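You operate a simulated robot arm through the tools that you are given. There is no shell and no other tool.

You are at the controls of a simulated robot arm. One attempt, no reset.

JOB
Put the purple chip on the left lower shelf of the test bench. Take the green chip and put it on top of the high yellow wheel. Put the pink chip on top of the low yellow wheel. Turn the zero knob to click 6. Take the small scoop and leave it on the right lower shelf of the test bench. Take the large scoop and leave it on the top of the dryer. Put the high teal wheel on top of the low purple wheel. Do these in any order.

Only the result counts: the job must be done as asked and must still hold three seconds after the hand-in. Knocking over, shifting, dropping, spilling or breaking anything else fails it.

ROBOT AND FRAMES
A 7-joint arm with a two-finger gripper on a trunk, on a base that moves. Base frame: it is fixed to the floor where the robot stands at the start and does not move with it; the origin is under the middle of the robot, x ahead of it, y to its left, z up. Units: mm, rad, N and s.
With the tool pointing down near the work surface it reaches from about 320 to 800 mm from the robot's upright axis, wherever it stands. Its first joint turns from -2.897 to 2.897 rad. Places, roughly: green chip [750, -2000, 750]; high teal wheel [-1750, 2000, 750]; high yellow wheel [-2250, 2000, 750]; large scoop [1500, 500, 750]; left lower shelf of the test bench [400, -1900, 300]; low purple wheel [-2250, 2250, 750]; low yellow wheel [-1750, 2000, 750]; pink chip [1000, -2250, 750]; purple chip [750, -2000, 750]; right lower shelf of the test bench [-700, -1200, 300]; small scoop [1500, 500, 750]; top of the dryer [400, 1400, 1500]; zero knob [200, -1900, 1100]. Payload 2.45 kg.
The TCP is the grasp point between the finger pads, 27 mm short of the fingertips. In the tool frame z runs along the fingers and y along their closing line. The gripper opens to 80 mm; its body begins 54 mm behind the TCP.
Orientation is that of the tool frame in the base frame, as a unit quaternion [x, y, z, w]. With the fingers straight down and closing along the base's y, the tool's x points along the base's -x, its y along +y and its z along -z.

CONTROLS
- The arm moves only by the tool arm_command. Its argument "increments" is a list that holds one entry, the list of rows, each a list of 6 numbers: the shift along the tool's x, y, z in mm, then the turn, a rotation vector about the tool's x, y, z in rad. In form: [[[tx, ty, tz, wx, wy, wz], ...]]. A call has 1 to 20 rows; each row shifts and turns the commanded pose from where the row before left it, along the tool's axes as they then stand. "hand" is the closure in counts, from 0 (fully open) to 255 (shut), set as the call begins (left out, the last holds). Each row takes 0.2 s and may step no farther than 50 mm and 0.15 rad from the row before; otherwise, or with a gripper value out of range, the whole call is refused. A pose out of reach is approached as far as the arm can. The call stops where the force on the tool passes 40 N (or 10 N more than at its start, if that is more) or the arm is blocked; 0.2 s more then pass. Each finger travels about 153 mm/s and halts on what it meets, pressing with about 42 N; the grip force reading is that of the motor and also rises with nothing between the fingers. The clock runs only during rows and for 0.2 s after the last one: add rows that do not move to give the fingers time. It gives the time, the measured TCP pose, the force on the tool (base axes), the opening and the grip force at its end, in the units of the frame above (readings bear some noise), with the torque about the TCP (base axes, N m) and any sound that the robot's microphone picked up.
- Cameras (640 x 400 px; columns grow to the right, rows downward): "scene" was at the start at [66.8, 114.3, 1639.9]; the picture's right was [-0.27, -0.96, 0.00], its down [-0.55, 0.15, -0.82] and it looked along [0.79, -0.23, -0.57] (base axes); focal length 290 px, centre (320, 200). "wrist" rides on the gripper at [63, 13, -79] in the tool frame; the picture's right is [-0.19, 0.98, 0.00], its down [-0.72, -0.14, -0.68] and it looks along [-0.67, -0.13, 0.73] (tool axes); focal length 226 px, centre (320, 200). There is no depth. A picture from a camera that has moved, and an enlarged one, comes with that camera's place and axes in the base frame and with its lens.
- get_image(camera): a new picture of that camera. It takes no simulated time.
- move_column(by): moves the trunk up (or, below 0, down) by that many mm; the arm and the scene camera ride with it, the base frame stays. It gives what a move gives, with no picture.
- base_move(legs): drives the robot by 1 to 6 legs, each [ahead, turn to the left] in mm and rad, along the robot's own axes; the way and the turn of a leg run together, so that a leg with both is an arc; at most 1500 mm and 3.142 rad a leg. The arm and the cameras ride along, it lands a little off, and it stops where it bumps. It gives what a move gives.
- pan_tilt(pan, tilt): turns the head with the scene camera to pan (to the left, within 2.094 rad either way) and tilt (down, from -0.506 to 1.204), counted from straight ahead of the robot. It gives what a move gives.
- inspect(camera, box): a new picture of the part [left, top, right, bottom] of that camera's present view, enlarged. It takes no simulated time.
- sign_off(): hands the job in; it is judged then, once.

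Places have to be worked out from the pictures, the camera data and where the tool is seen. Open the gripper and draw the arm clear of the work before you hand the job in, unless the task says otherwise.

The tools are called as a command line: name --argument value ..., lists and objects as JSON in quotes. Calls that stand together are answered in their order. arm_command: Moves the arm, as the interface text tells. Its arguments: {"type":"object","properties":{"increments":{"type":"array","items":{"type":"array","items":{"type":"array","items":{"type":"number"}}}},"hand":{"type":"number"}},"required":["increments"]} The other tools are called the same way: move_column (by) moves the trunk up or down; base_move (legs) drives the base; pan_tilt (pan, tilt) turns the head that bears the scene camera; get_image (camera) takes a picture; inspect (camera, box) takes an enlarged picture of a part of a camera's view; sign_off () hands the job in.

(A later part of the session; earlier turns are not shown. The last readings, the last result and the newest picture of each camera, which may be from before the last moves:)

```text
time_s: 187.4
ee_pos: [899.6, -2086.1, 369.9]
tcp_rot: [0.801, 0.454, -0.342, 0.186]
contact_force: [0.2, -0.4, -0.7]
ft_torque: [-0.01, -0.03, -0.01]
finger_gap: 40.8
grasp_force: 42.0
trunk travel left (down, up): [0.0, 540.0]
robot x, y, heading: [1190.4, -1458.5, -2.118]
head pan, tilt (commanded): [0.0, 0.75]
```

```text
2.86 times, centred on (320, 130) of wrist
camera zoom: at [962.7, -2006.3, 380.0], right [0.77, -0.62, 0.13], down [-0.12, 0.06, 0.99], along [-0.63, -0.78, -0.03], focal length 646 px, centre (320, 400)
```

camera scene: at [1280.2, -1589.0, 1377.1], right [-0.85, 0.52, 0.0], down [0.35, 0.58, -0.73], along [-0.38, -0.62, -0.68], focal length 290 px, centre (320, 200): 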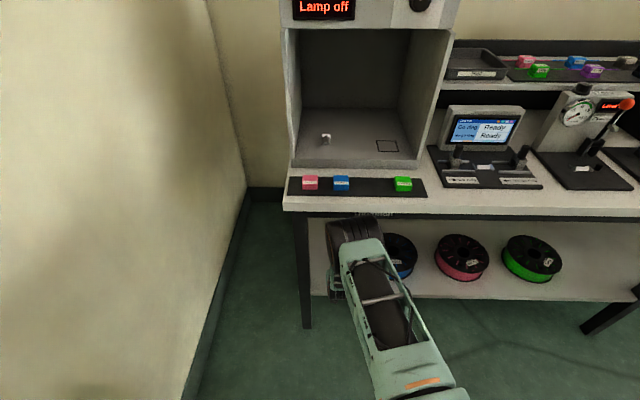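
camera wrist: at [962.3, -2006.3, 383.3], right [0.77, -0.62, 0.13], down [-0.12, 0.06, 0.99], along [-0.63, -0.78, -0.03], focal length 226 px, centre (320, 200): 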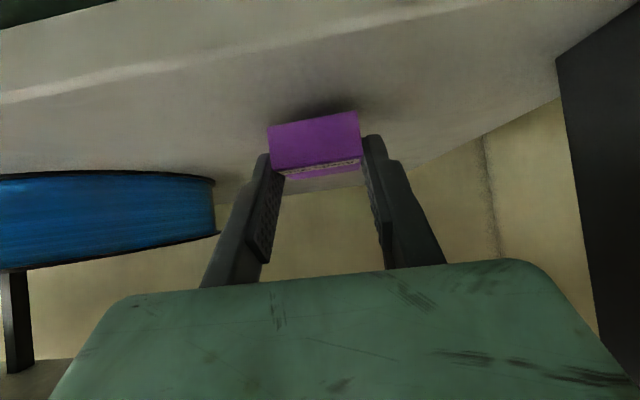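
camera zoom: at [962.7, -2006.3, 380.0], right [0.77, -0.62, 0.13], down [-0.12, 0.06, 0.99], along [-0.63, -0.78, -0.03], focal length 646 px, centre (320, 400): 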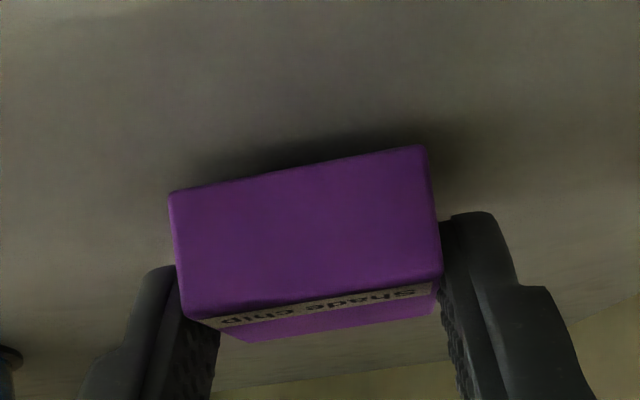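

Close to contact; another 3 mm.

arm_command --increments '[[[2.15, 0, 2.1, 0, 0, 0], [0, 0, 0, 0, 0, 0]]]'

inspect --camera "wrist" --box '[240, 60, 400, 200]'

```text
time_s: 188.0
ee_pos: [899.2, -2085.7, 367.0]
tcp_rot: [0.801, 0.454, -0.342, 0.187]
contact_force: [-0.2, 0.9, 0.6]
ft_torque: [0.0, 0.01, 0.02]
finger_gap: 40.5
grasp_force: 42.2
trunk travel left (down, up): [0.0, 540.0]
robot x, y, heading: [1192.5, -1460.1, -2.118]
head pan, tilt (commanded): [0.0, 0.75]
```

```text
2.86 times, centred on (320, 130) of wrist
camera zoom: at [962.6, -2006.3, 377.1], right [0.77, -0.62, 0.13], down [-0.12, 0.06, 0.99], along [-0.63, -0.78, -0.03], focal length 646 px, centre (320, 400)
```

zoom: 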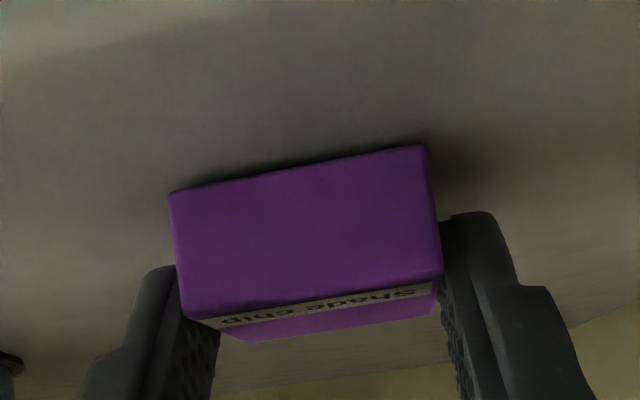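

Very nearly touching; 2 mm more.

arm_command --increments '[[[1.43, 0, 1.4, 0, 0, 0], [0, 0, 0, 0, 0, 0]]]'

```text
time_s: 188.6
ee_pos: [899.1, -2085.7, 366.5]
tcp_rot: [0.801, 0.454, -0.342, 0.187]
contact_force: [-0.2, 0.3, -0.8]
ft_torque: [0.03, 0.0, -0.02]
finger_gap: 40.6
grasp_force: 41.7
trunk travel left (down, up): [0.0, 540.0]
robot x, y, heading: [1192.1, -1463.2, -2.115]
head pan, tilt (commanded): [0.0, 0.75]
```

arm_command --increments '[[[1.43, 0, 1.4, 0, 0, 0], [0, 0, 0, 0, 0, 0]]]'

```text
time_s: 189.2
ee_pos: [898.4, -2087.3, 364.6]
tcp_rot: [0.801, 0.454, -0.342, 0.188]
contact_force: [-0.9, 0.2, 12.0]
ft_torque: [-0.17, -0.13, 0.0]
finger_gap: 40.7
grasp_force: 42.3
trunk travel left (down, up): [0.0, 540.0]
robot x, y, heading: [1191.9, -1459.1, -2.116]
head pan, tilt (commanded): [0.0, 0.75]
```

Contact felt (12 N) at TCP z 364.6. Releasing the purple chip.

arm_command --increments '[[[0, 0, 0, 0, 0, 0], [0, 0, 0, 0, 0, 0], [0, 0, 0, 0, 0, 0]]]' --hand 0

get_image --camera "wrist"

```text
time_s: 190.0
ee_pos: [898.0, -2084.7, 365.4]
tcp_rot: [0.802, 0.453, -0.342, 0.187]
contact_force: [-3.2, 14.2, 20.3]
ft_torque: [-0.27, -0.28, 0.22]
finger_gap: 63.1
grasp_force: 0.1
trunk travel left (down, up): [0.0, 540.0]
robot x, y, heading: [1194.1, -1459.1, -2.114]
head pan, tilt (commanded): [0.0, 0.75]
```

```text
taken
camera wrist: at [962.1, -2005.8, 374.5], right [0.77, -0.63, 0.13], down [-0.12, 0.06, 0.99], along [-0.63, -0.78, -0.03], focal length 226 px, centre (320, 200)
```

wrist: 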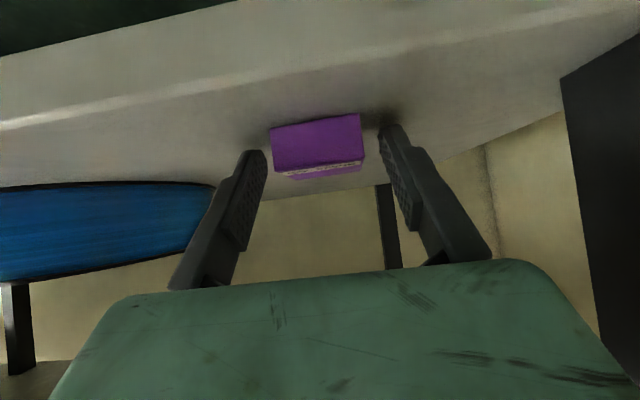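

The opening fingers brush the shelf (gap 63, 20 N), but the chip is free. I withdraw along the tool axis.

arm_command --increments '[[[0, 0, -5, 0, 0, 0], [0, 0, -30, 0, 0, 0], [0, 0, -40, 0, 0, 0], [0, 0, -40, 0, 0, 0], [0, 0, 0, 0, 0, 0]]]'

get_image --camera "wrist"

```text
time_s: 191.2
ee_pos: [942.7, -2015.3, 443.2]
tcp_rot: [0.801, 0.454, -0.342, 0.186]
contact_force: [0.8, 0.9, -0.1]
ft_torque: [0.01, -0.01, 0.0]
finger_gap: 80.0
grasp_force: 0.1
trunk travel left (down, up): [0.0, 540.0]
robot x, y, heading: [1196.2, -1462.0, -2.118]
head pan, tilt (commanded): [0.0, 0.75]
```

```text
taken
camera wrist: at [1005.3, -1935.9, 453.6], right [0.77, -0.62, 0.13], down [-0.12, 0.06, 0.99], along [-0.63, -0.78, -0.03], focal length 226 px, centre (320, 200)
```

wrist: 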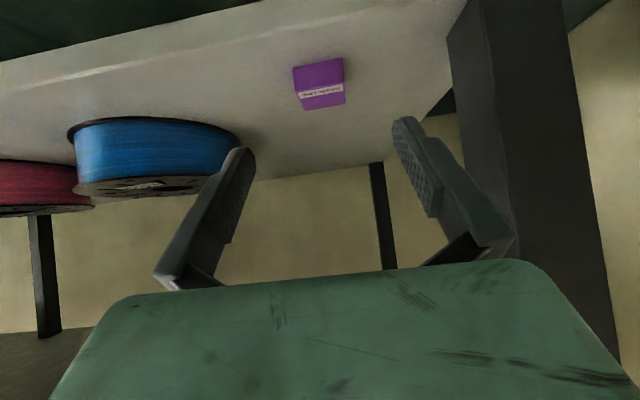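

Purple chip lies flat on the left lower shelf. I back away, raise the trunk, straighten the tool downwards and retract high, then go to the zero knob.

base_move --legs '[[-300, 0]]'

move_column --by 250

arm_command --increments '[[[0, 0, 0, 0, 0.133, 0], [0, 0, 0, 0, 0.133, 0], [0, 0, 0, 0, 0.133, 0], [0, 0, 0, 0, 0.133, 0], [0, 0, 0, 0, 0.133, 0], [0, 0, 0, 0, 0.133, 0], [15, 0, -45, 0, 0, 0], [15, 0, -45, 0, 0, 0], [15, 0, -45, 0, 0, 0], [15, 0, -45, 0, 0, 0], [15, 0, -45, 0, 0, 0], [15, 0, -45, 0, 0, 0], [15, 0, -45, 0, 0, 0], [15, 0, -45, 0, 0, 0], [15, 0, -45, 0, 0, 0], [0, 0, -45, 0, 0, 0], [0, 0, -45, 0, 0, 0], [0, 0, 0, 0, 0, 0]]]'

get_image --camera "scene"

```text
time_s: 193.3
ee_pos: [1097.8, -1754.9, 442.8]
tcp_rot: [0.803, 0.452, -0.342, 0.186]
contact_force: [0.3, -0.1, -1.2]
ft_torque: [-0.02, 0.02, 0.03]
finger_gap: 79.9
grasp_force: 0.1
trunk travel left (down, up): [0.0, 540.0]
robot x, y, heading: [1353.2, -1197.2, -2.124]
head pan, tilt (commanded): [0.0, 0.75]
```

```text
time_s: 195.8
ee_pos: [1098.0, -1754.5, 693.6]
tcp_rot: [0.803, 0.451, -0.343, 0.185]
contact_force: [-0.9, 0.3, -0.3]
ft_torque: [0.01, -0.02, 0.0]
finger_gap: 79.9
grasp_force: 0.0
trunk travel left (down, up): [-250.0, 290.0]
robot x, y, heading: [1352.9, -1199.4, -2.12]
head pan, tilt (commanded): [0.0, 0.75]
```

```text
time_s: 199.7
ee_pos: [1174.1, -1638.9, 1185.1]
tcp_rot: [0.873, 0.488, -0.004, -0.005]
contact_force: [0.9, 0.0, 0.5]
ft_torque: [0.02, -0.04, -0.03]
finger_gap: 79.9
grasp_force: 0.1
trunk travel left (down, up): [-250.0, 290.0]
robot x, y, heading: [1351.3, -1203.5, -2.125]
head pan, tilt (commanded): [0.0, 0.75]
```

```text
taken
camera scene: at [1438.5, -1329.5, 1627.1], right [-0.85, 0.52, 0.0], down [0.36, 0.58, -0.73], along [-0.38, -0.62, -0.68], focal length 290 px, centre (320, 200)
```

scene: 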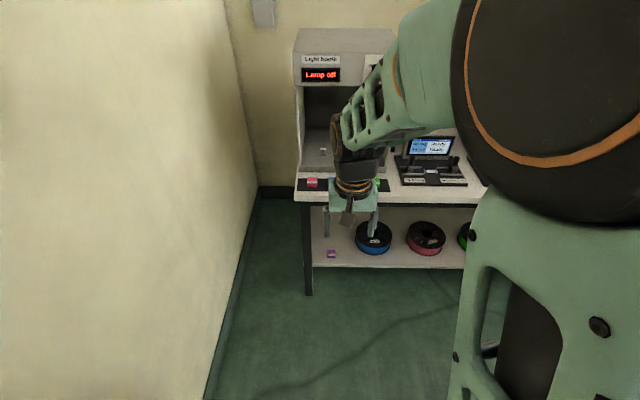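

Purple chip is visible on the shelf. I drive along the bench to face the zero-knob station.

base_move --legs '[[0, -1.32], [590, 0], [0, 1.307]]'

pan_tilt --pan 0.0 --tilt 0.6

get_image --camera "scene"

get_image --camera "wrist"

```text
time_s: 209.6
ee_pos: [595.8, -1446.3, 1186.2]
tcp_rot: [0.887, 0.462, -0.002, -0.005]
contact_force: [0.8, 0.2, 0.2]
ft_torque: [0.01, 0.01, -0.01]
finger_gap: 79.8
grasp_force: 0.1
trunk travel left (down, up): [-250.0, 290.0]
robot x, y, heading: [798.8, -1021.6, -2.183]
head pan, tilt (commanded): [0.0, 0.75]
```

```text
time_s: 210.3
ee_pos: [596.3, -1446.0, 1186.3]
tcp_rot: [0.887, 0.462, -0.004, -0.005]
contact_force: [-0.2, -0.9, 1.2]
ft_torque: [0.02, 0.0, -0.02]
finger_gap: 79.9
grasp_force: 0.1
trunk travel left (down, up): [-250.0, 290.0]
robot x, y, heading: [799.2, -1020.8, -2.183]
head pan, tilt (commanded): [0.0, 0.6]
```

```text
taken
camera scene: at [875.3, -1157.5, 1640.0], right [-0.82, 0.57, 0.0], down [0.32, 0.46, -0.82], along [-0.47, -0.68, -0.57], focal length 290 px, centre (320, 200)
```

scene: 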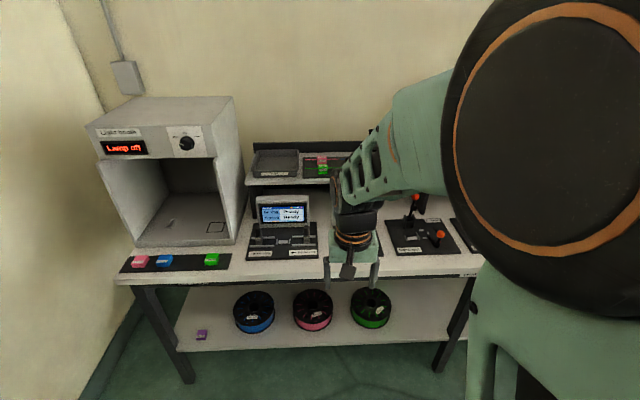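

```text
taken
camera wrist: at [642.7, -1402.2, 1265.7], right [0.69, -0.72, -0.01], down [-0.52, -0.51, 0.68], along [-0.5, -0.47, -0.73], focal length 226 px, centre (320, 200)
```

wrist: 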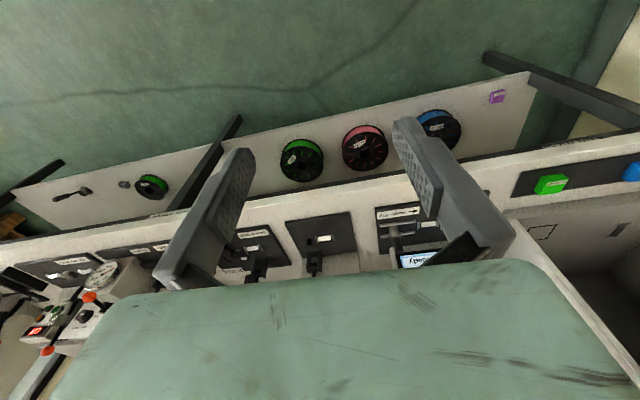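

The knob bears straight ahead about 1.02 m away. I drive 320 mm closer and look with both cameras.

base_move --legs '[[0, 0.043], [320, 0]]'

pan_tilt --pan -0.15 --tilt 0.65

get_image --camera "scene"

get_image --camera "wrist"

```text
time_s: 212.8
ee_pos: [442.6, -1725.0, 1185.3]
tcp_rot: [0.876, 0.482, -0.004, -0.005]
contact_force: [-0.6, -0.1, -0.6]
ft_torque: [0.0, -0.02, 0.02]
finger_gap: 79.9
grasp_force: 0.1
trunk travel left (down, up): [-250.0, 290.0]
robot x, y, heading: [625.8, -1287.6, -2.134]
head pan, tilt (commanded): [0.0, 0.6]
```

```text
time_s: 213.5
ee_pos: [442.7, -1724.2, 1185.5]
tcp_rot: [0.876, 0.482, -0.004, -0.005]
contact_force: [0.0, 0.2, -0.7]
ft_torque: [-0.02, 0.0, 0.01]
finger_gap: 79.9
grasp_force: 0.1
trunk travel left (down, up): [-250.0, 290.0]
robot x, y, heading: [628.1, -1287.0, -2.138]
head pan, tilt (commanded): [-0.15, 0.649]
```

```text
taken
camera scene: at [700.0, -1414.5, 1635.8], right [-0.75, 0.66, 0.0], down [0.4, 0.46, -0.8], along [-0.52, -0.6, -0.6], focal length 290 px, centre (320, 200)
```

scene: 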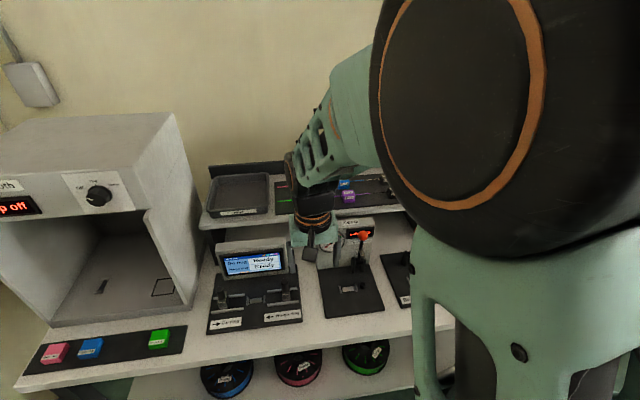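

```text
taken
camera wrist: at [488.4, -1678.5, 1265.6], right [0.72, -0.69, -0.01], down [-0.5, -0.53, 0.68], along [-0.48, -0.49, -0.73], focal length 226 px, centre (320, 200)
```

wrist: 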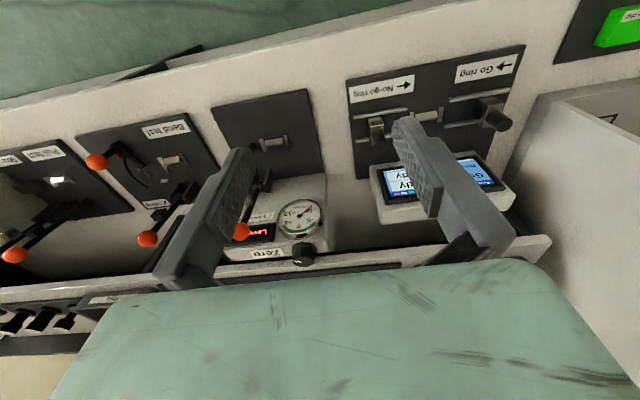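

Now the gauge with its "Zero" knob is in view. I zoom in on it.

inspect --camera "wrist" --box '[210, 170, 370, 280]'

inspect --camera "scene" --box '[280, 160, 400, 300]'

```text
3.64 times, centred on (290, 225) of wrist
camera zoom: at [488.4, -1678.5, 1265.6], right [0.72, -0.69, -0.01], down [-0.5, -0.53, 0.68], along [-0.48, -0.49, -0.73], focal length 822 px, centre (429, 109)
```

zoom: 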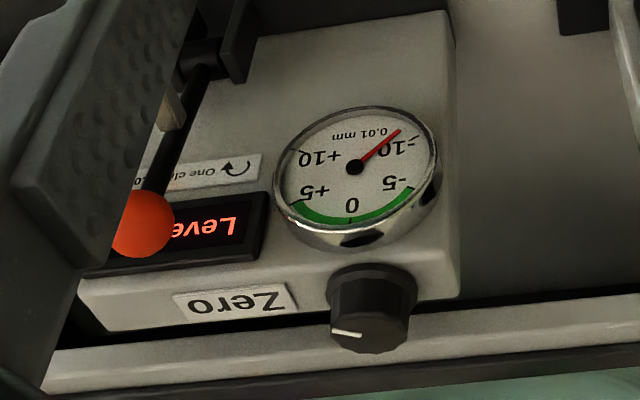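

```text
2.86 times, centred on (340, 230) of scene
camera zoom: at [700.0, -1414.5, 1635.8], right [-0.75, 0.66, 0.0], down [0.4, 0.46, -0.8], along [-0.52, -0.6, -0.6], focal length 829 px, centre (263, 114)
```

zoom: 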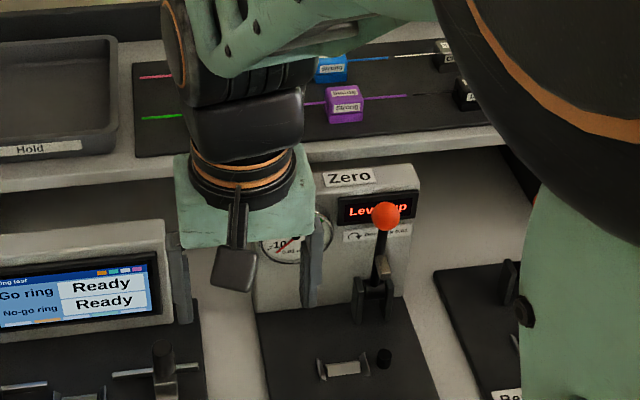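

The knob has a white pointer line, and a label with a clockwise arrow reads "One cli… 0.0…". I shift the gripper aside to read it.

arm_command --increments '[[[0, -45, 0, 0, 0, 0], [0, -45, 0, 0, 0, 0], [0, 0, 0, 0, 0, 0]]]'

get_image --camera "wrist"

inspect --camera "wrist" --box '[260, 150, 420, 270]'

```text
time_s: 214.3
ee_pos: [367.1, -1675.8, 1187.8]
tcp_rot: [0.877, 0.481, -0.003, -0.005]
contact_force: [0.4, -0.6, 0.7]
ft_torque: [0.02, 0.0, -0.02]
finger_gap: 79.6
grasp_force: 0.1
trunk travel left (down, up): [-250.0, 290.0]
robot x, y, heading: [626.5, -1288.4, -2.135]
head pan, tilt (commanded): [-0.15, 0.649]
```

```text
taken
camera wrist: at [411.9, -1630.4, 1266.7], right [0.72, -0.69, -0.01], down [-0.5, -0.53, 0.68], along [-0.48, -0.49, -0.73], focal length 226 px, centre (320, 200)
```

wrist: 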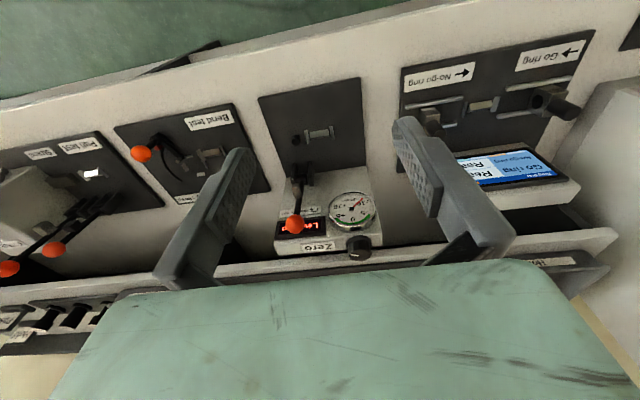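

```text
3.33 times, centred on (340, 210) of wrist
camera zoom: at [411.9, -1630.4, 1266.7], right [0.72, -0.69, -0.01], down [-0.5, -0.53, 0.68], along [-0.48, -0.49, -0.73], focal length 754 px, centre (253, 167)
```

zoom: 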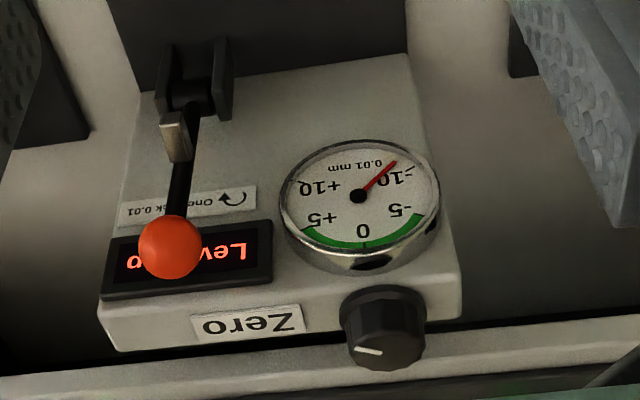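

The label reads "↷ One click 0.01". I zoom further into the arrow, gauge and knob pointer.

inspect --camera "wrist" --box '[285, 190, 375, 225]'

inspect --camera "wrist" --box '[320, 185, 400, 265]'

```text
7.11 times, centred on (330, 208) of wrist
camera zoom: at [411.9, -1630.4, 1266.7], right [0.72, -0.69, -0.01], down [-0.5, -0.53, 0.68], along [-0.48, -0.49, -0.73], focal length 1608 px, centre (249, 147)
```

zoom: 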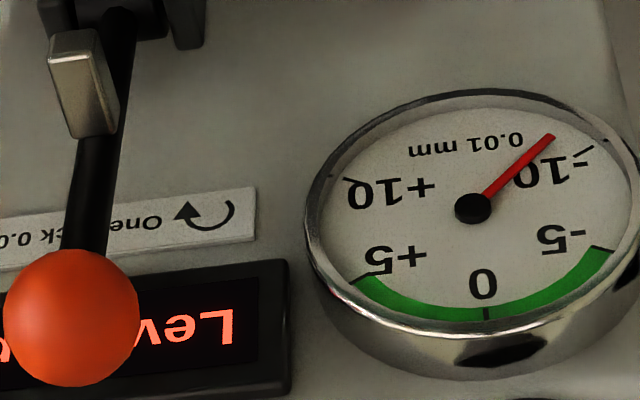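

```text
5.00 times, centred on (360, 225) of wrist
camera zoom: at [411.9, -1630.4, 1266.7], right [0.72, -0.69, -0.01], down [-0.5, -0.53, 0.68], along [-0.48, -0.49, -0.73], focal length 1130 px, centre (120, 75)
```

zoom: 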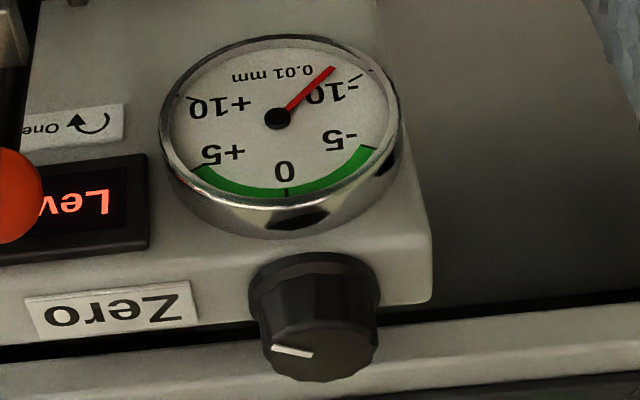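

The knob top triangulates to (246,−1893,1069), diameter ~35–39 mm, vertical axis, pointer now at about 4 o'clock; the lever ball is ~93 mm to its right. I partly open the gripper (~56 mm) and move above it.

arm_command --increments '[[[-41.4, 2.3, 9.5, 0, 0, 0], [-41.4, 2.3, 9.5, 0, 0, 0], [-41.4, 2.3, 9.5, 0, 0, 0], [-41.4, 2.3, 9.5, 0, 0, 0], [-41.4, 2.3, 9.5, 0, 0, 0], [-41.4, 2.3, 9.5, 0, 0, 0], [0, 0, 0, 0, 0, 0]]]' --hand 77

get_image --camera "wrist"

inspect --camera "wrist" --box '[220, 60, 420, 200]'

```text
time_s: 215.9
ee_pos: [246.1, -1896.9, 1128.3]
tcp_rot: [0.876, 0.482, -0.004, -0.005]
contact_force: [0.3, -0.6, 0.5]
ft_torque: [-0.03, 0.0, 0.01]
finger_gap: 55.9
grasp_force: 0.1
trunk travel left (down, up): [-250.0, 290.0]
robot x, y, heading: [628.9, -1286.9, -2.137]
head pan, tilt (commanded): [-0.15, 0.649]
```

```text
taken
camera wrist: at [291.5, -1851.4, 1207.9], right [0.72, -0.69, -0.01], down [-0.5, -0.53, 0.68], along [-0.48, -0.49, -0.73], focal length 226 px, centre (320, 200)
```

wrist: 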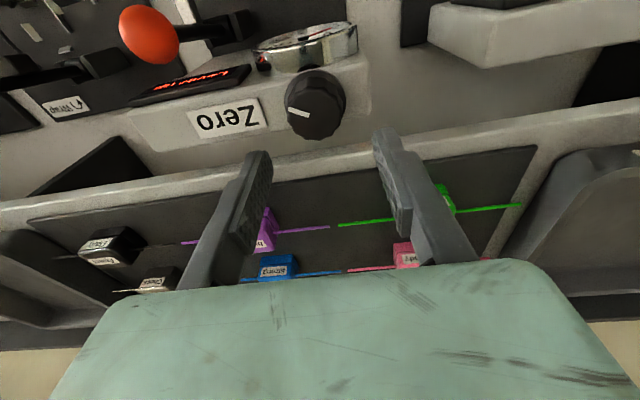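

```text
2.86 times, centred on (320, 130) of wrist
camera zoom: at [291.5, -1851.4, 1207.9], right [0.72, -0.69, -0.01], down [-0.5, -0.53, 0.68], along [-0.48, -0.49, -0.73], focal length 646 px, centre (320, 400)
```

zoom: 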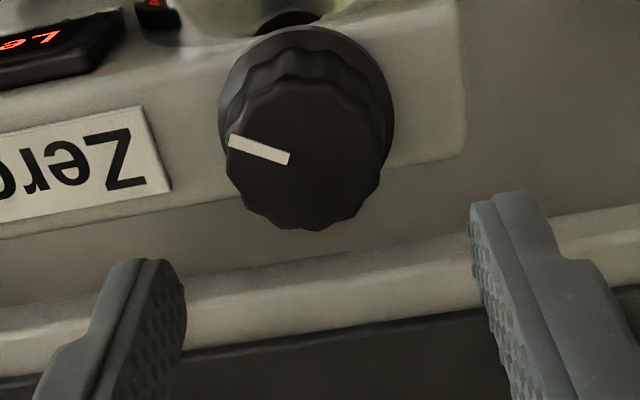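

The knob centre refines to (246.5,−1891.5), pointer still at about 116° clockwise from "away". I lower over the knob.

arm_command --increments '[[[4.8, -2.6, 0, 0, 0, 0], [0, 0, 25, 0, 0, 0], [0, 0, 23, 0, 0, 0], [0, 0, 0, 0, 0, 0]]]'

get_image --camera "wrist"

inspect --camera "wrist" --box '[220, 60, 420, 200]'

```text
time_s: 216.9
ee_pos: [245.1, -1889.0, 1080.5]
tcp_rot: [0.876, 0.482, -0.004, -0.005]
contact_force: [0.0, -0.6, 0.0]
ft_torque: [-0.01, -0.01, -0.02]
finger_gap: 55.9
grasp_force: 0.0
trunk travel left (down, up): [-250.0, 290.0]
robot x, y, heading: [628.1, -1287.7, -2.136]
head pan, tilt (commanded): [-0.15, 0.649]
```

```text
taken
camera wrist: at [289.9, -1842.7, 1160.4], right [0.72, -0.69, -0.01], down [-0.5, -0.53, 0.68], along [-0.48, -0.49, -0.73], focal length 226 px, centre (320, 200)
```

wrist: 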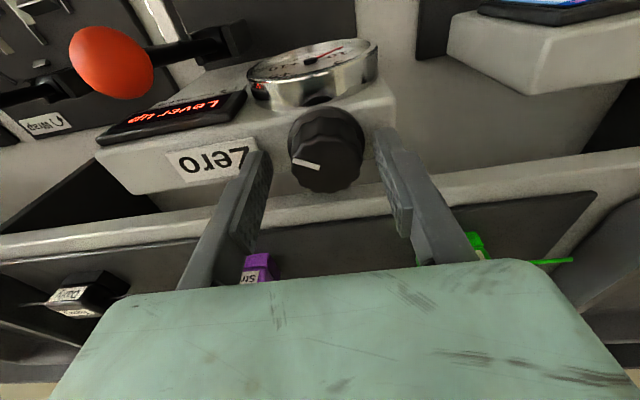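

```text
2.86 times, centred on (320, 130) of wrist
camera zoom: at [289.9, -1842.7, 1160.4], right [0.72, -0.69, -0.01], down [-0.5, -0.53, 0.68], along [-0.48, -0.49, -0.73], focal length 646 px, centre (320, 400)
```

zoom: 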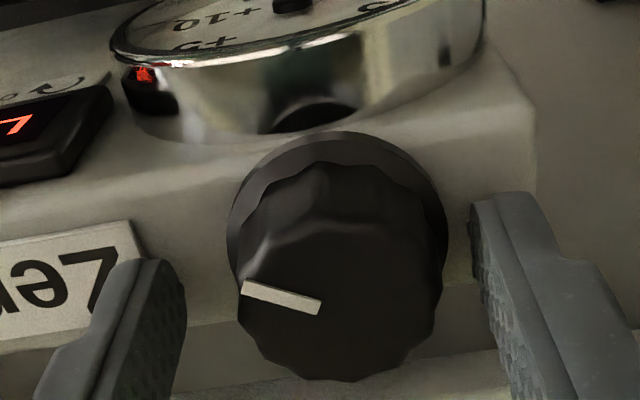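

Alignment is within 3 mm; I shift 2.5 mm in y and close on the knob.

arm_command --increments '[[[0, 2.5, 0, 0, 0, 0], [0, 0, 0, 0, 0, 0]]]'

arm_command --increments '[[[0, 0, 0, 0, 0, 0], [0, 0, 0, 0, 0, 0], [0, 0, 0, 0, 0, 0]]]' --hand 255

get_image --camera "wrist"

```text
time_s: 217.5
ee_pos: [245.8, -1889.1, 1081.6]
tcp_rot: [0.876, 0.482, -0.004, -0.006]
contact_force: [-0.2, 0.3, -1.4]
ft_torque: [0.0, 0.03, 0.0]
finger_gap: 55.7
grasp_force: 0.1
trunk travel left (down, up): [-250.0, 290.0]
robot x, y, heading: [626.8, -1287.1, -2.134]
head pan, tilt (commanded): [-0.15, 0.649]
```

```text
time_s: 218.3
ee_pos: [248.5, -1889.6, 1081.7]
tcp_rot: [0.876, 0.481, -0.003, -0.006]
contact_force: [6.5, -1.2, -5.3]
ft_torque: [-0.3, -0.19, -0.01]
finger_gap: 34.2
grasp_force: 44.9
trunk travel left (down, up): [-250.0, 290.0]
robot x, y, heading: [625.3, -1288.2, -2.135]
head pan, tilt (commanded): [-0.15, 0.649]
```

```text
taken
camera wrist: at [293.2, -1843.8, 1160.3], right [0.72, -0.69, -0.01], down [-0.5, -0.53, 0.68], along [-0.48, -0.49, -0.73], focal length 226 px, centre (320, 200)
```

wrist: 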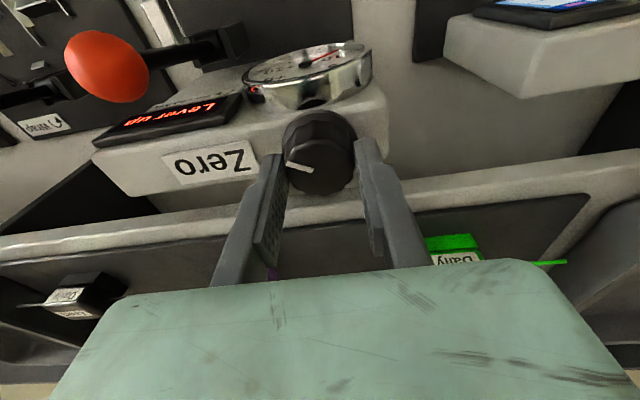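

Gripped at 34 mm. I first test a small counter-clockwise turn (−0.1 rad about tool z) to see whether there is a stop, watching torque and sound.

arm_command --increments '[[[0, 0.8, 0, 0, 0, 0], [0, 0, 0, 0, 0, -0.05], [0, 0, 0, 0, 0, -0.05], [0, 0, 0, 0, 0, 0]]]'

inspect --camera "wrist" --box '[220, 20, 420, 200]'

```text
time_s: 219.3
ee_pos: [248.2, -1890.7, 1080.9]
tcp_rot: [0.852, 0.524, -0.003, -0.005]
contact_force: [4.3, -3.3, -15.5]
ft_torque: [-0.53, 0.02, -0.02]
finger_gap: 34.3
grasp_force: 44.8
trunk travel left (down, up): [-250.0, 290.0]
robot x, y, heading: [626.1, -1288.6, -2.135]
head pan, tilt (commanded): [-0.15, 0.649]
```

```text
2.22 times, centred on (320, 110) of wrist
camera zoom: at [288.3, -1839.7, 1160.5], right [0.79, -0.61, -0.01], down [-0.44, -0.58, 0.68], along [-0.42, -0.53, -0.73], focal length 502 px, centre (320, 400)
```

zoom: 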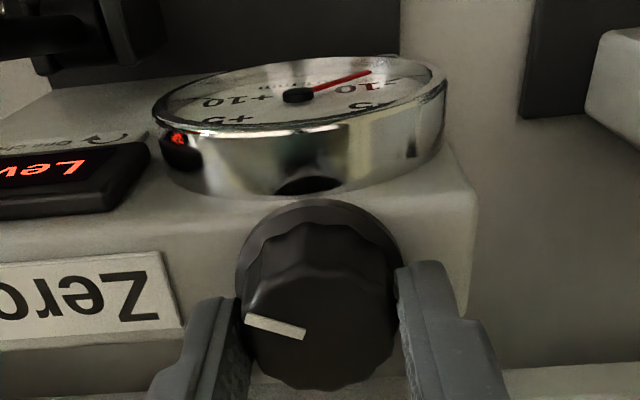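

The knob follows (pointer moved ~6–7° CCW) with no sound yet. I continue CCW another 0.2 rad, watching for clicks or a stop.

arm_command --increments '[[[0, 0, 0, 0, 0, -0.05], [0, 0, 0, 0, 0, -0.05], [0, 0, 0, 0, 0, -0.05], [0, 0, 0, 0, 0, -0.05], [0, 0, 0, 0, 0, 0]]]'

inspect --camera "wrist" --box '[220, 20, 420, 200]'

```text
time_s: 220.5
ee_pos: [248.4, -1889.6, 1081.9]
tcp_rot: [0.795, 0.607, -0.002, -0.006]
contact_force: [9.1, -1.7, -20.3]
ft_torque: [-0.1, -0.22, -0.06]
finger_gap: 34.6
grasp_force: 46.0
trunk travel left (down, up): [-250.0, 290.0]
robot x, y, heading: [628.1, -1291.4, -2.134]
head pan, tilt (commanded): [-0.15, 0.649]
```

```text
2.22 times, centred on (320, 110) of wrist
camera zoom: at [277.3, -1832.9, 1160.8], right [0.9, -0.44, -0.01], down [-0.32, -0.66, 0.68], along [-0.31, -0.61, -0.73], focal length 502 px, centre (320, 400)
```

zoom: 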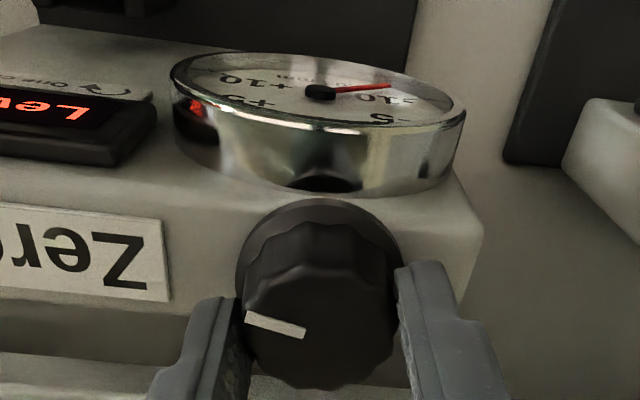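

The knob turns freely with the gripper, no click yet after ~0.3 rad CCW. I continue another 0.3 rad CCW.

arm_command --increments '[[[0, 0, 0, 0, 0, -0.06], [0, 0, 0, 0, 0, -0.06], [0, 0, 0, 0, 0, -0.06], [0, 0, 0, 0, 0, -0.06], [0, 0, 0, 0, 0, -0.06], [0, 0, 0, 0, 0, 0]]]'

inspect --camera "wrist" --box '[220, 20, 420, 200]'

```text
time_s: 221.9
ee_pos: [248.9, -1890.5, 1081.2]
tcp_rot: [0.694, 0.72, -0.001, -0.006]
contact_force: [7.6, 5.4, -22.3]
ft_torque: [0.13, -0.12, -0.01]
finger_gap: 34.3
grasp_force: 44.7
trunk travel left (down, up): [-250.0, 290.0]
robot x, y, heading: [627.0, -1287.3, -2.139]
head pan, tilt (commanded): [-0.15, 0.649]
```

```text
2.22 times, centred on (320, 110) of wrist
camera zoom: at [259.0, -1827.1, 1161.5], right [0.99, -0.16, -0.01], down [-0.11, -0.73, 0.68], along [-0.12, -0.67, -0.74], focal length 502 px, centre (320, 400)
```

zoom: 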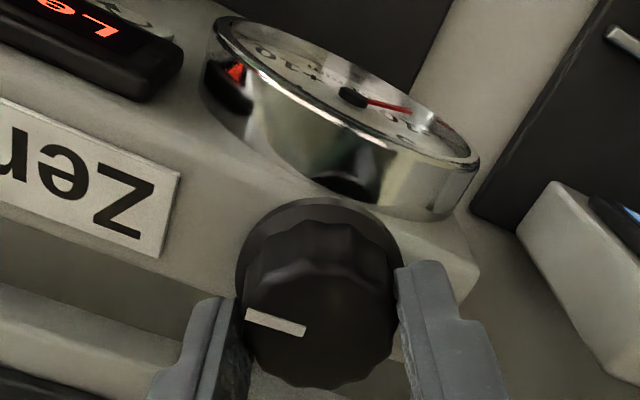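

Pointer follows the gripper (0.6 rad CCW so far), still no sound reported. I check the gauge needle with the scene camera.

pan_tilt --pan -0.1 --tilt 0.6

get_image --camera "scene"

get_image --camera "wrist"

```text
time_s: 222.6
ee_pos: [247.2, -1890.0, 1081.9]
tcp_rot: [0.695, 0.719, -0.001, -0.005]
contact_force: [11.3, 7.3, -22.0]
ft_torque: [0.55, -0.13, -0.03]
finger_gap: 33.9
grasp_force: 45.4
trunk travel left (down, up): [-250.0, 290.0]
robot x, y, heading: [626.2, -1292.0, -2.141]
head pan, tilt (commanded): [-0.099, 0.6]
```

```text
taken
camera scene: at [702.4, -1420.0, 1639.8], right [-0.79, 0.62, 0.0], down [0.35, 0.44, -0.82], along [-0.51, -0.65, -0.57], focal length 290 px, centre (320, 200)
```

scene: 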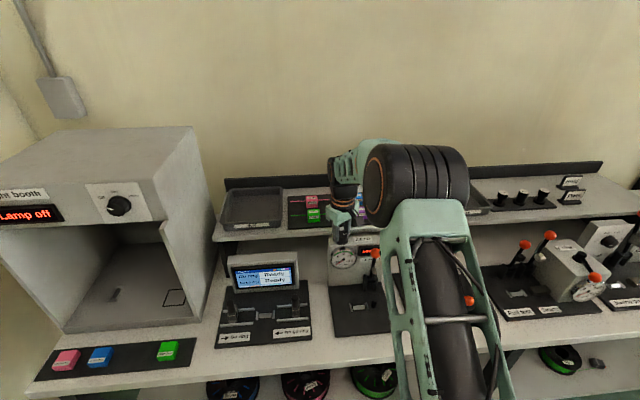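

```text
taken
camera wrist: at [259.1, -1827.2, 1161.6], right [0.99, -0.16, -0.01], down [-0.11, -0.73, 0.68], along [-0.12, -0.67, -0.74], focal length 226 px, centre (320, 200)
```

wrist: 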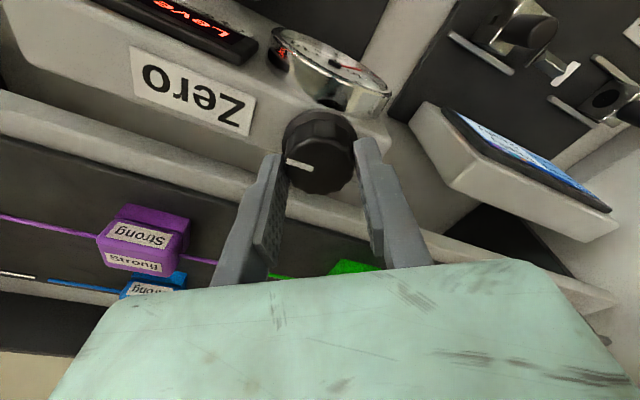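

The gauge face is visible from the scene camera; I zoom in to read the needle.

inspect --camera "scene" --box '[310, 215, 400, 285]'

inspect --camera "scene" --box '[325, 240, 365, 275]'

```text
5.71 times, centred on (355, 250) of scene
camera zoom: at [702.4, -1420.0, 1639.8], right [-0.79, 0.62, 0.0], down [0.35, 0.44, -0.82], along [-0.51, -0.65, -0.57], focal length 1657 px, centre (120, -86)
```

zoom: 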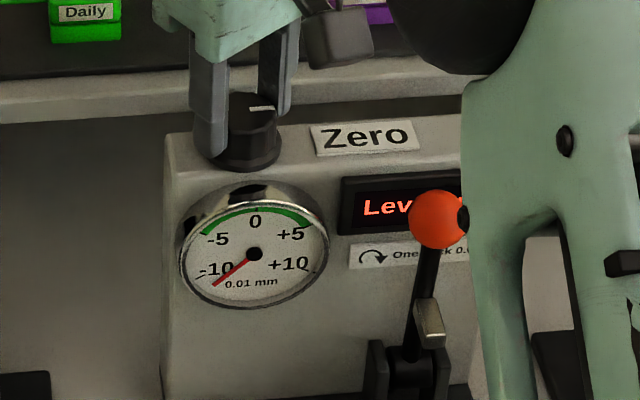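

```text
11.43 times, centred on (345, 258) of scene
camera zoom: at [702.4, -1420.0, 1639.8], right [-0.79, 0.62, 0.0], down [0.35, 0.44, -0.82], along [-0.51, -0.65, -0.57], focal length 3314 px, centre (34, -457)
```

zoom: 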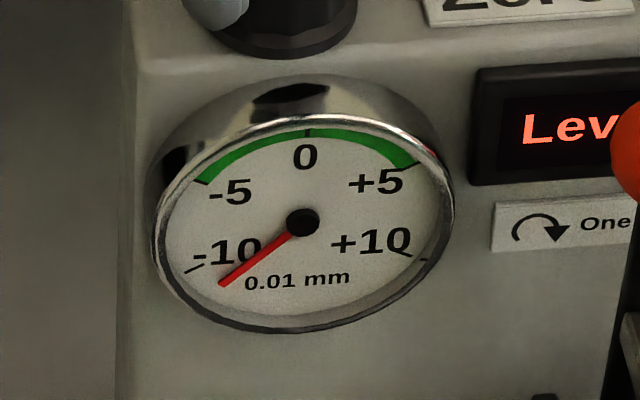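

The gauge is pegged at its low end (lever up), so it can't indicate clicks. I turn back clockwise 0.6 rad to the start position and listen.

arm_command --increments '[[[0, 0, 0, 0, 0, 0.06], [0, 0, 0, 0, 0, 0.06], [0, 0, 0, 0, 0, 0.06], [0, 0, 0, 0, 0, 0.06], [0, 0, 0, 0, 0, 0.06], [0, 0, 0, 0, 0, 0.06], [0, 0, 0, 0, 0, 0.06], [0, 0, 0, 0, 0, 0.06], [0, 0, 0, 0, 0, 0.06], [0, 0, 0, 0, 0, 0.06], [0, 0, 0, 0, 0, 0]]]'

inspect --camera "wrist" --box '[220, 20, 420, 200]'

```text
time_s: 224.9
ee_pos: [247.8, -1889.9, 1082.0]
tcp_rot: [0.876, 0.482, -0.004, -0.004]
contact_force: [6.9, -4.9, -10.5]
ft_torque: [-0.23, -0.24, 0.01]
finger_gap: 34.2
grasp_force: 44.9
trunk travel left (down, up): [-250.0, 290.0]
robot x, y, heading: [626.5, -1289.4, -2.134]
head pan, tilt (commanded): [-0.099, 0.6]
```

```text
2.22 times, centred on (320, 110) of wrist
camera zoom: at [293.2, -1844.2, 1161.8], right [0.72, -0.69, -0.01], down [-0.5, -0.53, 0.69], along [-0.48, -0.49, -0.73], focal length 502 px, centre (320, 400)
```

zoom: 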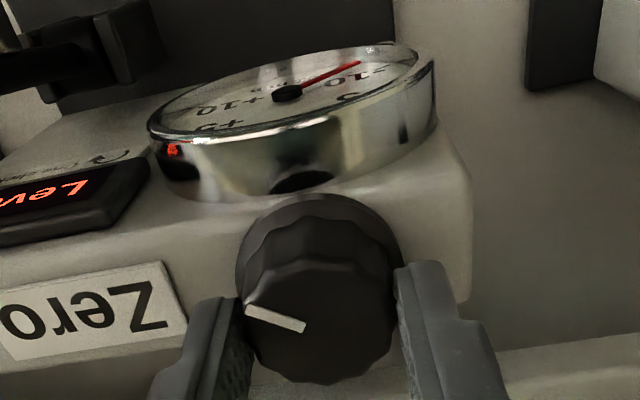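

Back at the start yaw, still silent. I continue clockwise 0.3 rad beyond the start.

arm_command --increments '[[[0, 0, 0, 0, 0, 0.05], [0, 0, 0, 0, 0, 0.05], [0, 0, 0, 0, 0, 0.05], [0, 0, 0, 0, 0, 0.05], [0, 0, 0, 0, 0, 0.05], [0, 0, 0, 0, 0, 0.05], [0, 0, 0, 0, 0, 0]]]'

inspect --camera "wrist" --box '[220, 20, 420, 200]'

```text
time_s: 226.6
ee_pos: [247.8, -1890.1, 1083.8]
tcp_rot: [0.939, 0.344, -0.005, -0.004]
contact_force: [0.6, -6.6, 7.6]
ft_torque: [0.83, -1.04, 0.03]
finger_gap: 34.4
grasp_force: 45.3
trunk travel left (down, up): [-250.0, 290.0]
robot x, y, heading: [624.8, -1293.3, -2.14]
head pan, tilt (commanded): [-0.099, 0.6]
```

```text
2.22 times, centred on (320, 110) of wrist
camera zoom: at [304.8, -1859.4, 1161.6], right [0.49, -0.87, -0.01], down [-0.63, -0.36, 0.69], along [-0.6, -0.33, -0.73], focal length 502 px, centre (320, 400)
```

zoom: 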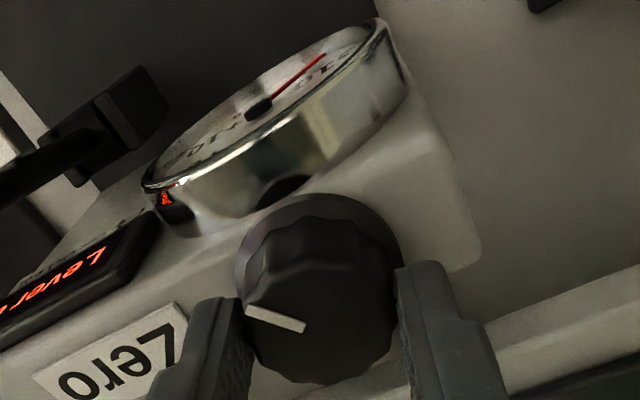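

The pointer has turned about 23° clockwise from its start, still without a sound. I continue clockwise in small steps to hear the first click.

arm_command --increments '[[[0, 0, 0, 0, 0, 0.05], [0, 0, 0, 0, 0, 0.05], [0, 0, 0, 0, 0, 0.05], [0, 0, 0, 0, 0, 0.05], [0, 0, 0, 0, 0, 0]]]'

inspect --camera "wrist" --box '[220, 20, 420, 200]'

```text
time_s: 227.8
ee_pos: [247.6, -1889.4, 1082.3]
tcp_rot: [0.968, 0.25, -0.005, -0.003]
contact_force: [-7.0, -6.8, 9.2]
ft_torque: [-0.62, 1.22, 0.06]
finger_gap: 34.0
grasp_force: 45.3
trunk travel left (down, up): [-250.0, 290.0]
robot x, y, heading: [628.7, -1290.8, -2.135]
head pan, tilt (commanded): [-0.099, 0.6]
```

```text
2.22 times, centred on (320, 110) of wrist
camera zoom: at [309.9, -1871.1, 1161.5], right [0.3, -0.95, -0.01], down [-0.69, -0.23, 0.69], along [-0.66, -0.2, -0.72], focal length 502 px, centre (320, 400)
```

zoom: 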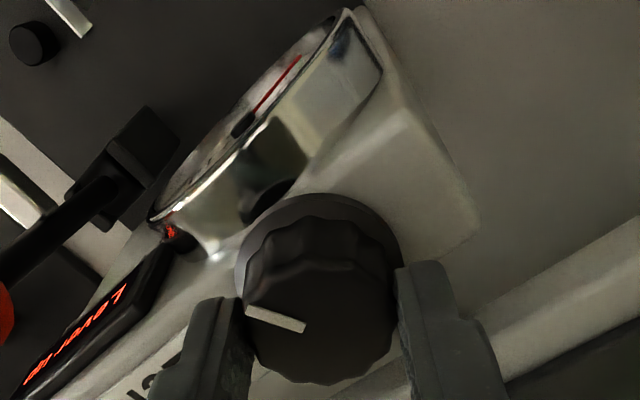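

Still silent. I release the knob here to see whether it springs to a detent, and measure the pointer.

arm_command --increments '[[[0, 0, 0, 0, 0, 0], [0, 0, 0, 0, 0, 0], [0, 0, 0, 0, 0, 0]]]' --hand 77

inspect --camera "wrist" --box '[220, 20, 420, 200]'

```text
time_s: 228.6
ee_pos: [248.9, -1890.3, 1081.7]
tcp_rot: [0.968, 0.25, -0.005, -0.004]
contact_force: [-0.3, -0.1, 0.9]
ft_torque: [0.02, 0.02, -0.02]
finger_gap: 55.8
grasp_force: 0.0
trunk travel left (down, up): [-250.0, 290.0]
robot x, y, heading: [628.8, -1285.8, -2.132]
head pan, tilt (commanded): [-0.099, 0.6]
```

```text
2.22 times, centred on (320, 110) of wrist
camera zoom: at [310.8, -1870.9, 1161.0], right [0.31, -0.95, -0.01], down [-0.69, -0.23, 0.69], along [-0.66, -0.2, -0.73], focal length 502 px, centre (320, 400)
```

zoom: 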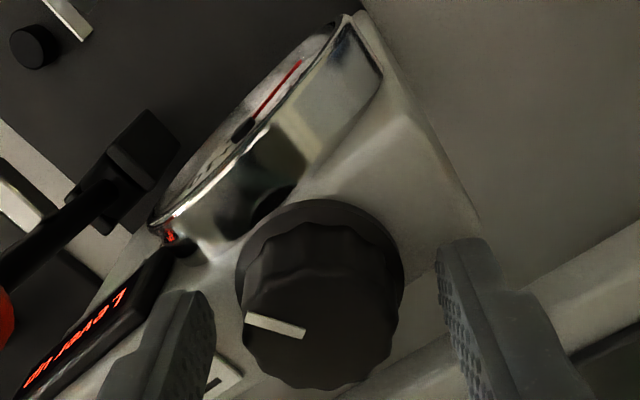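

After release the pointer settled at about 92°, i.e. ~30° clockwise from its start (121°) – so there are detents. I test the step size: regrip, turn 0.21 rad clockwise, and release.

arm_command --increments '[[[0, 0, 0, 0, 0, 0], [0, 0, 0, 0, 0, 0], [0, 0, 0, 0, 0, 0.07], [0, 0, 0, 0, 0, 0.07], [0, 0, 0, 0, 0, 0.07], [0, 0, 0, 0, 0, 0]]]' --hand 255

inspect --camera "wrist" --box '[220, 20, 420, 200]'

arm_command --increments '[[[0, 0, 0, 0, 0, 0], [0, 0, 0, 0, 0, 0], [0, 0, 0, 0, 0, 0]]]' --hand 77

inspect --camera "wrist" --box '[220, 20, 420, 200]'

```text
time_s: 229.9
ee_pos: [248.5, -1889.1, 1080.6]
tcp_rot: [0.989, 0.146, -0.004, -0.004]
contact_force: [10.4, 0.1, -4.4]
ft_torque: [0.5, -0.64, -0.03]
finger_gap: 34.6
grasp_force: 45.3
trunk travel left (down, up): [-250.0, 290.0]
robot x, y, heading: [627.7, -1288.3, -2.135]
head pan, tilt (commanded): [-0.099, 0.6]
```

```text
2.22 times, centred on (320, 110) of wrist
camera zoom: at [313.3, -1884.1, 1160.8], right [0.1, -1.0, -0.01], down [-0.72, -0.08, 0.69], along [-0.68, -0.06, -0.73], focal length 502 px, centre (320, 400)
```

zoom: 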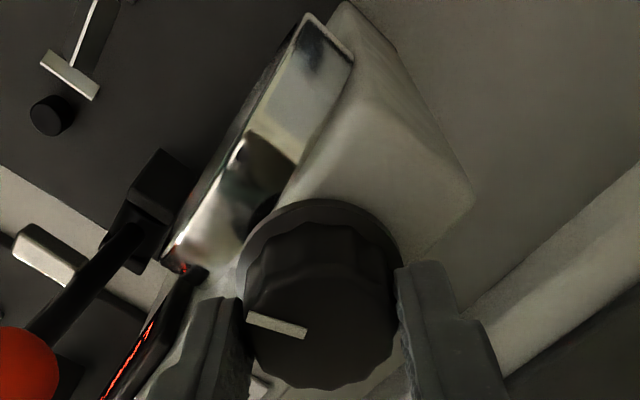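

```text
time_s: 230.8
ee_pos: [246.8, -1889.3, 1081.6]
tcp_rot: [0.989, 0.147, -0.004, -0.002]
contact_force: [0.1, -0.3, -0.9]
ft_torque: [-0.01, -0.04, 0.01]
finger_gap: 55.6
grasp_force: 0.1
trunk travel left (down, up): [-250.0, 290.0]
robot x, y, heading: [625.4, -1289.6, -2.138]
head pan, tilt (commanded): [-0.099, 0.6]
```

```text
2.22 times, centred on (320, 110) of wrist
camera zoom: at [311.8, -1883.6, 1161.2], right [0.1, -0.99, -0.01], down [-0.72, -0.08, 0.69], along [-0.69, -0.06, -0.72], focal length 502 px, centre (320, 400)
```

zoom: 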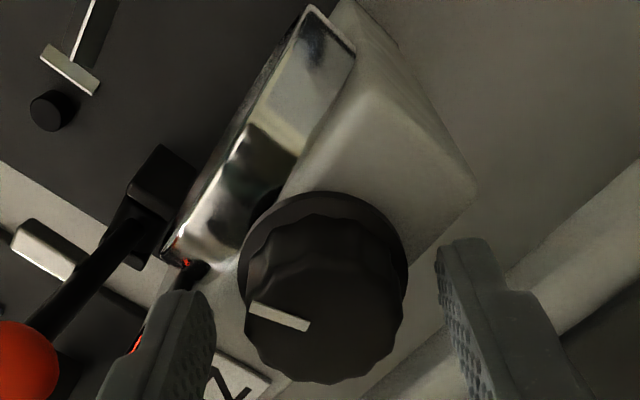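

The pointer settled at ~73° after that, another ~15–20°. I need a finer reading, so I zoom tightly on the knob top.

inspect --camera "wrist" --box '[285, 100, 365, 150]'

```text
8.00 times, centred on (325, 125) of wrist
camera zoom: at [311.8, -1883.6, 1161.2], right [0.1, -0.99, -0.01], down [-0.72, -0.08, 0.69], along [-0.69, -0.06, -0.72], focal length 1808 px, centre (280, 800)
```

zoom: 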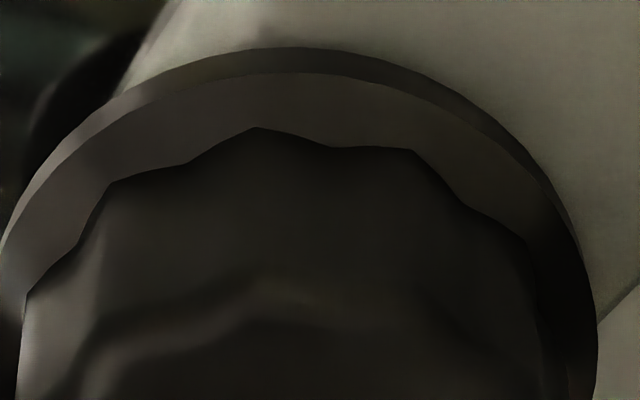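

inspect --camera "wrist" --box '[280, 130, 368, 185]'

```text
7.27 times, centred on (324, 158) of wrist
camera zoom: at [311.8, -1883.6, 1161.2], right [0.1, -0.99, -0.01], down [-0.72, -0.08, 0.69], along [-0.69, -0.06, -0.72], focal length 1644 px, centre (291, 509)
```

zoom: 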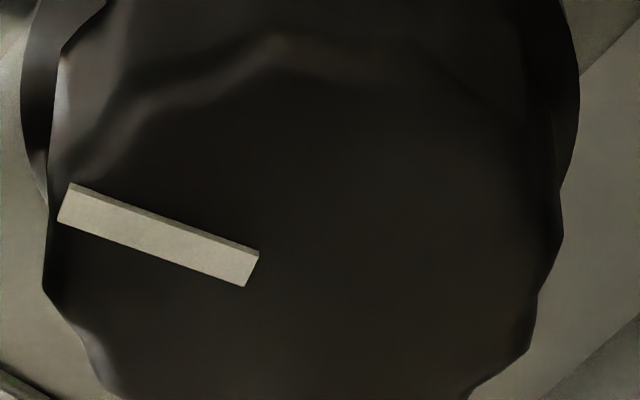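

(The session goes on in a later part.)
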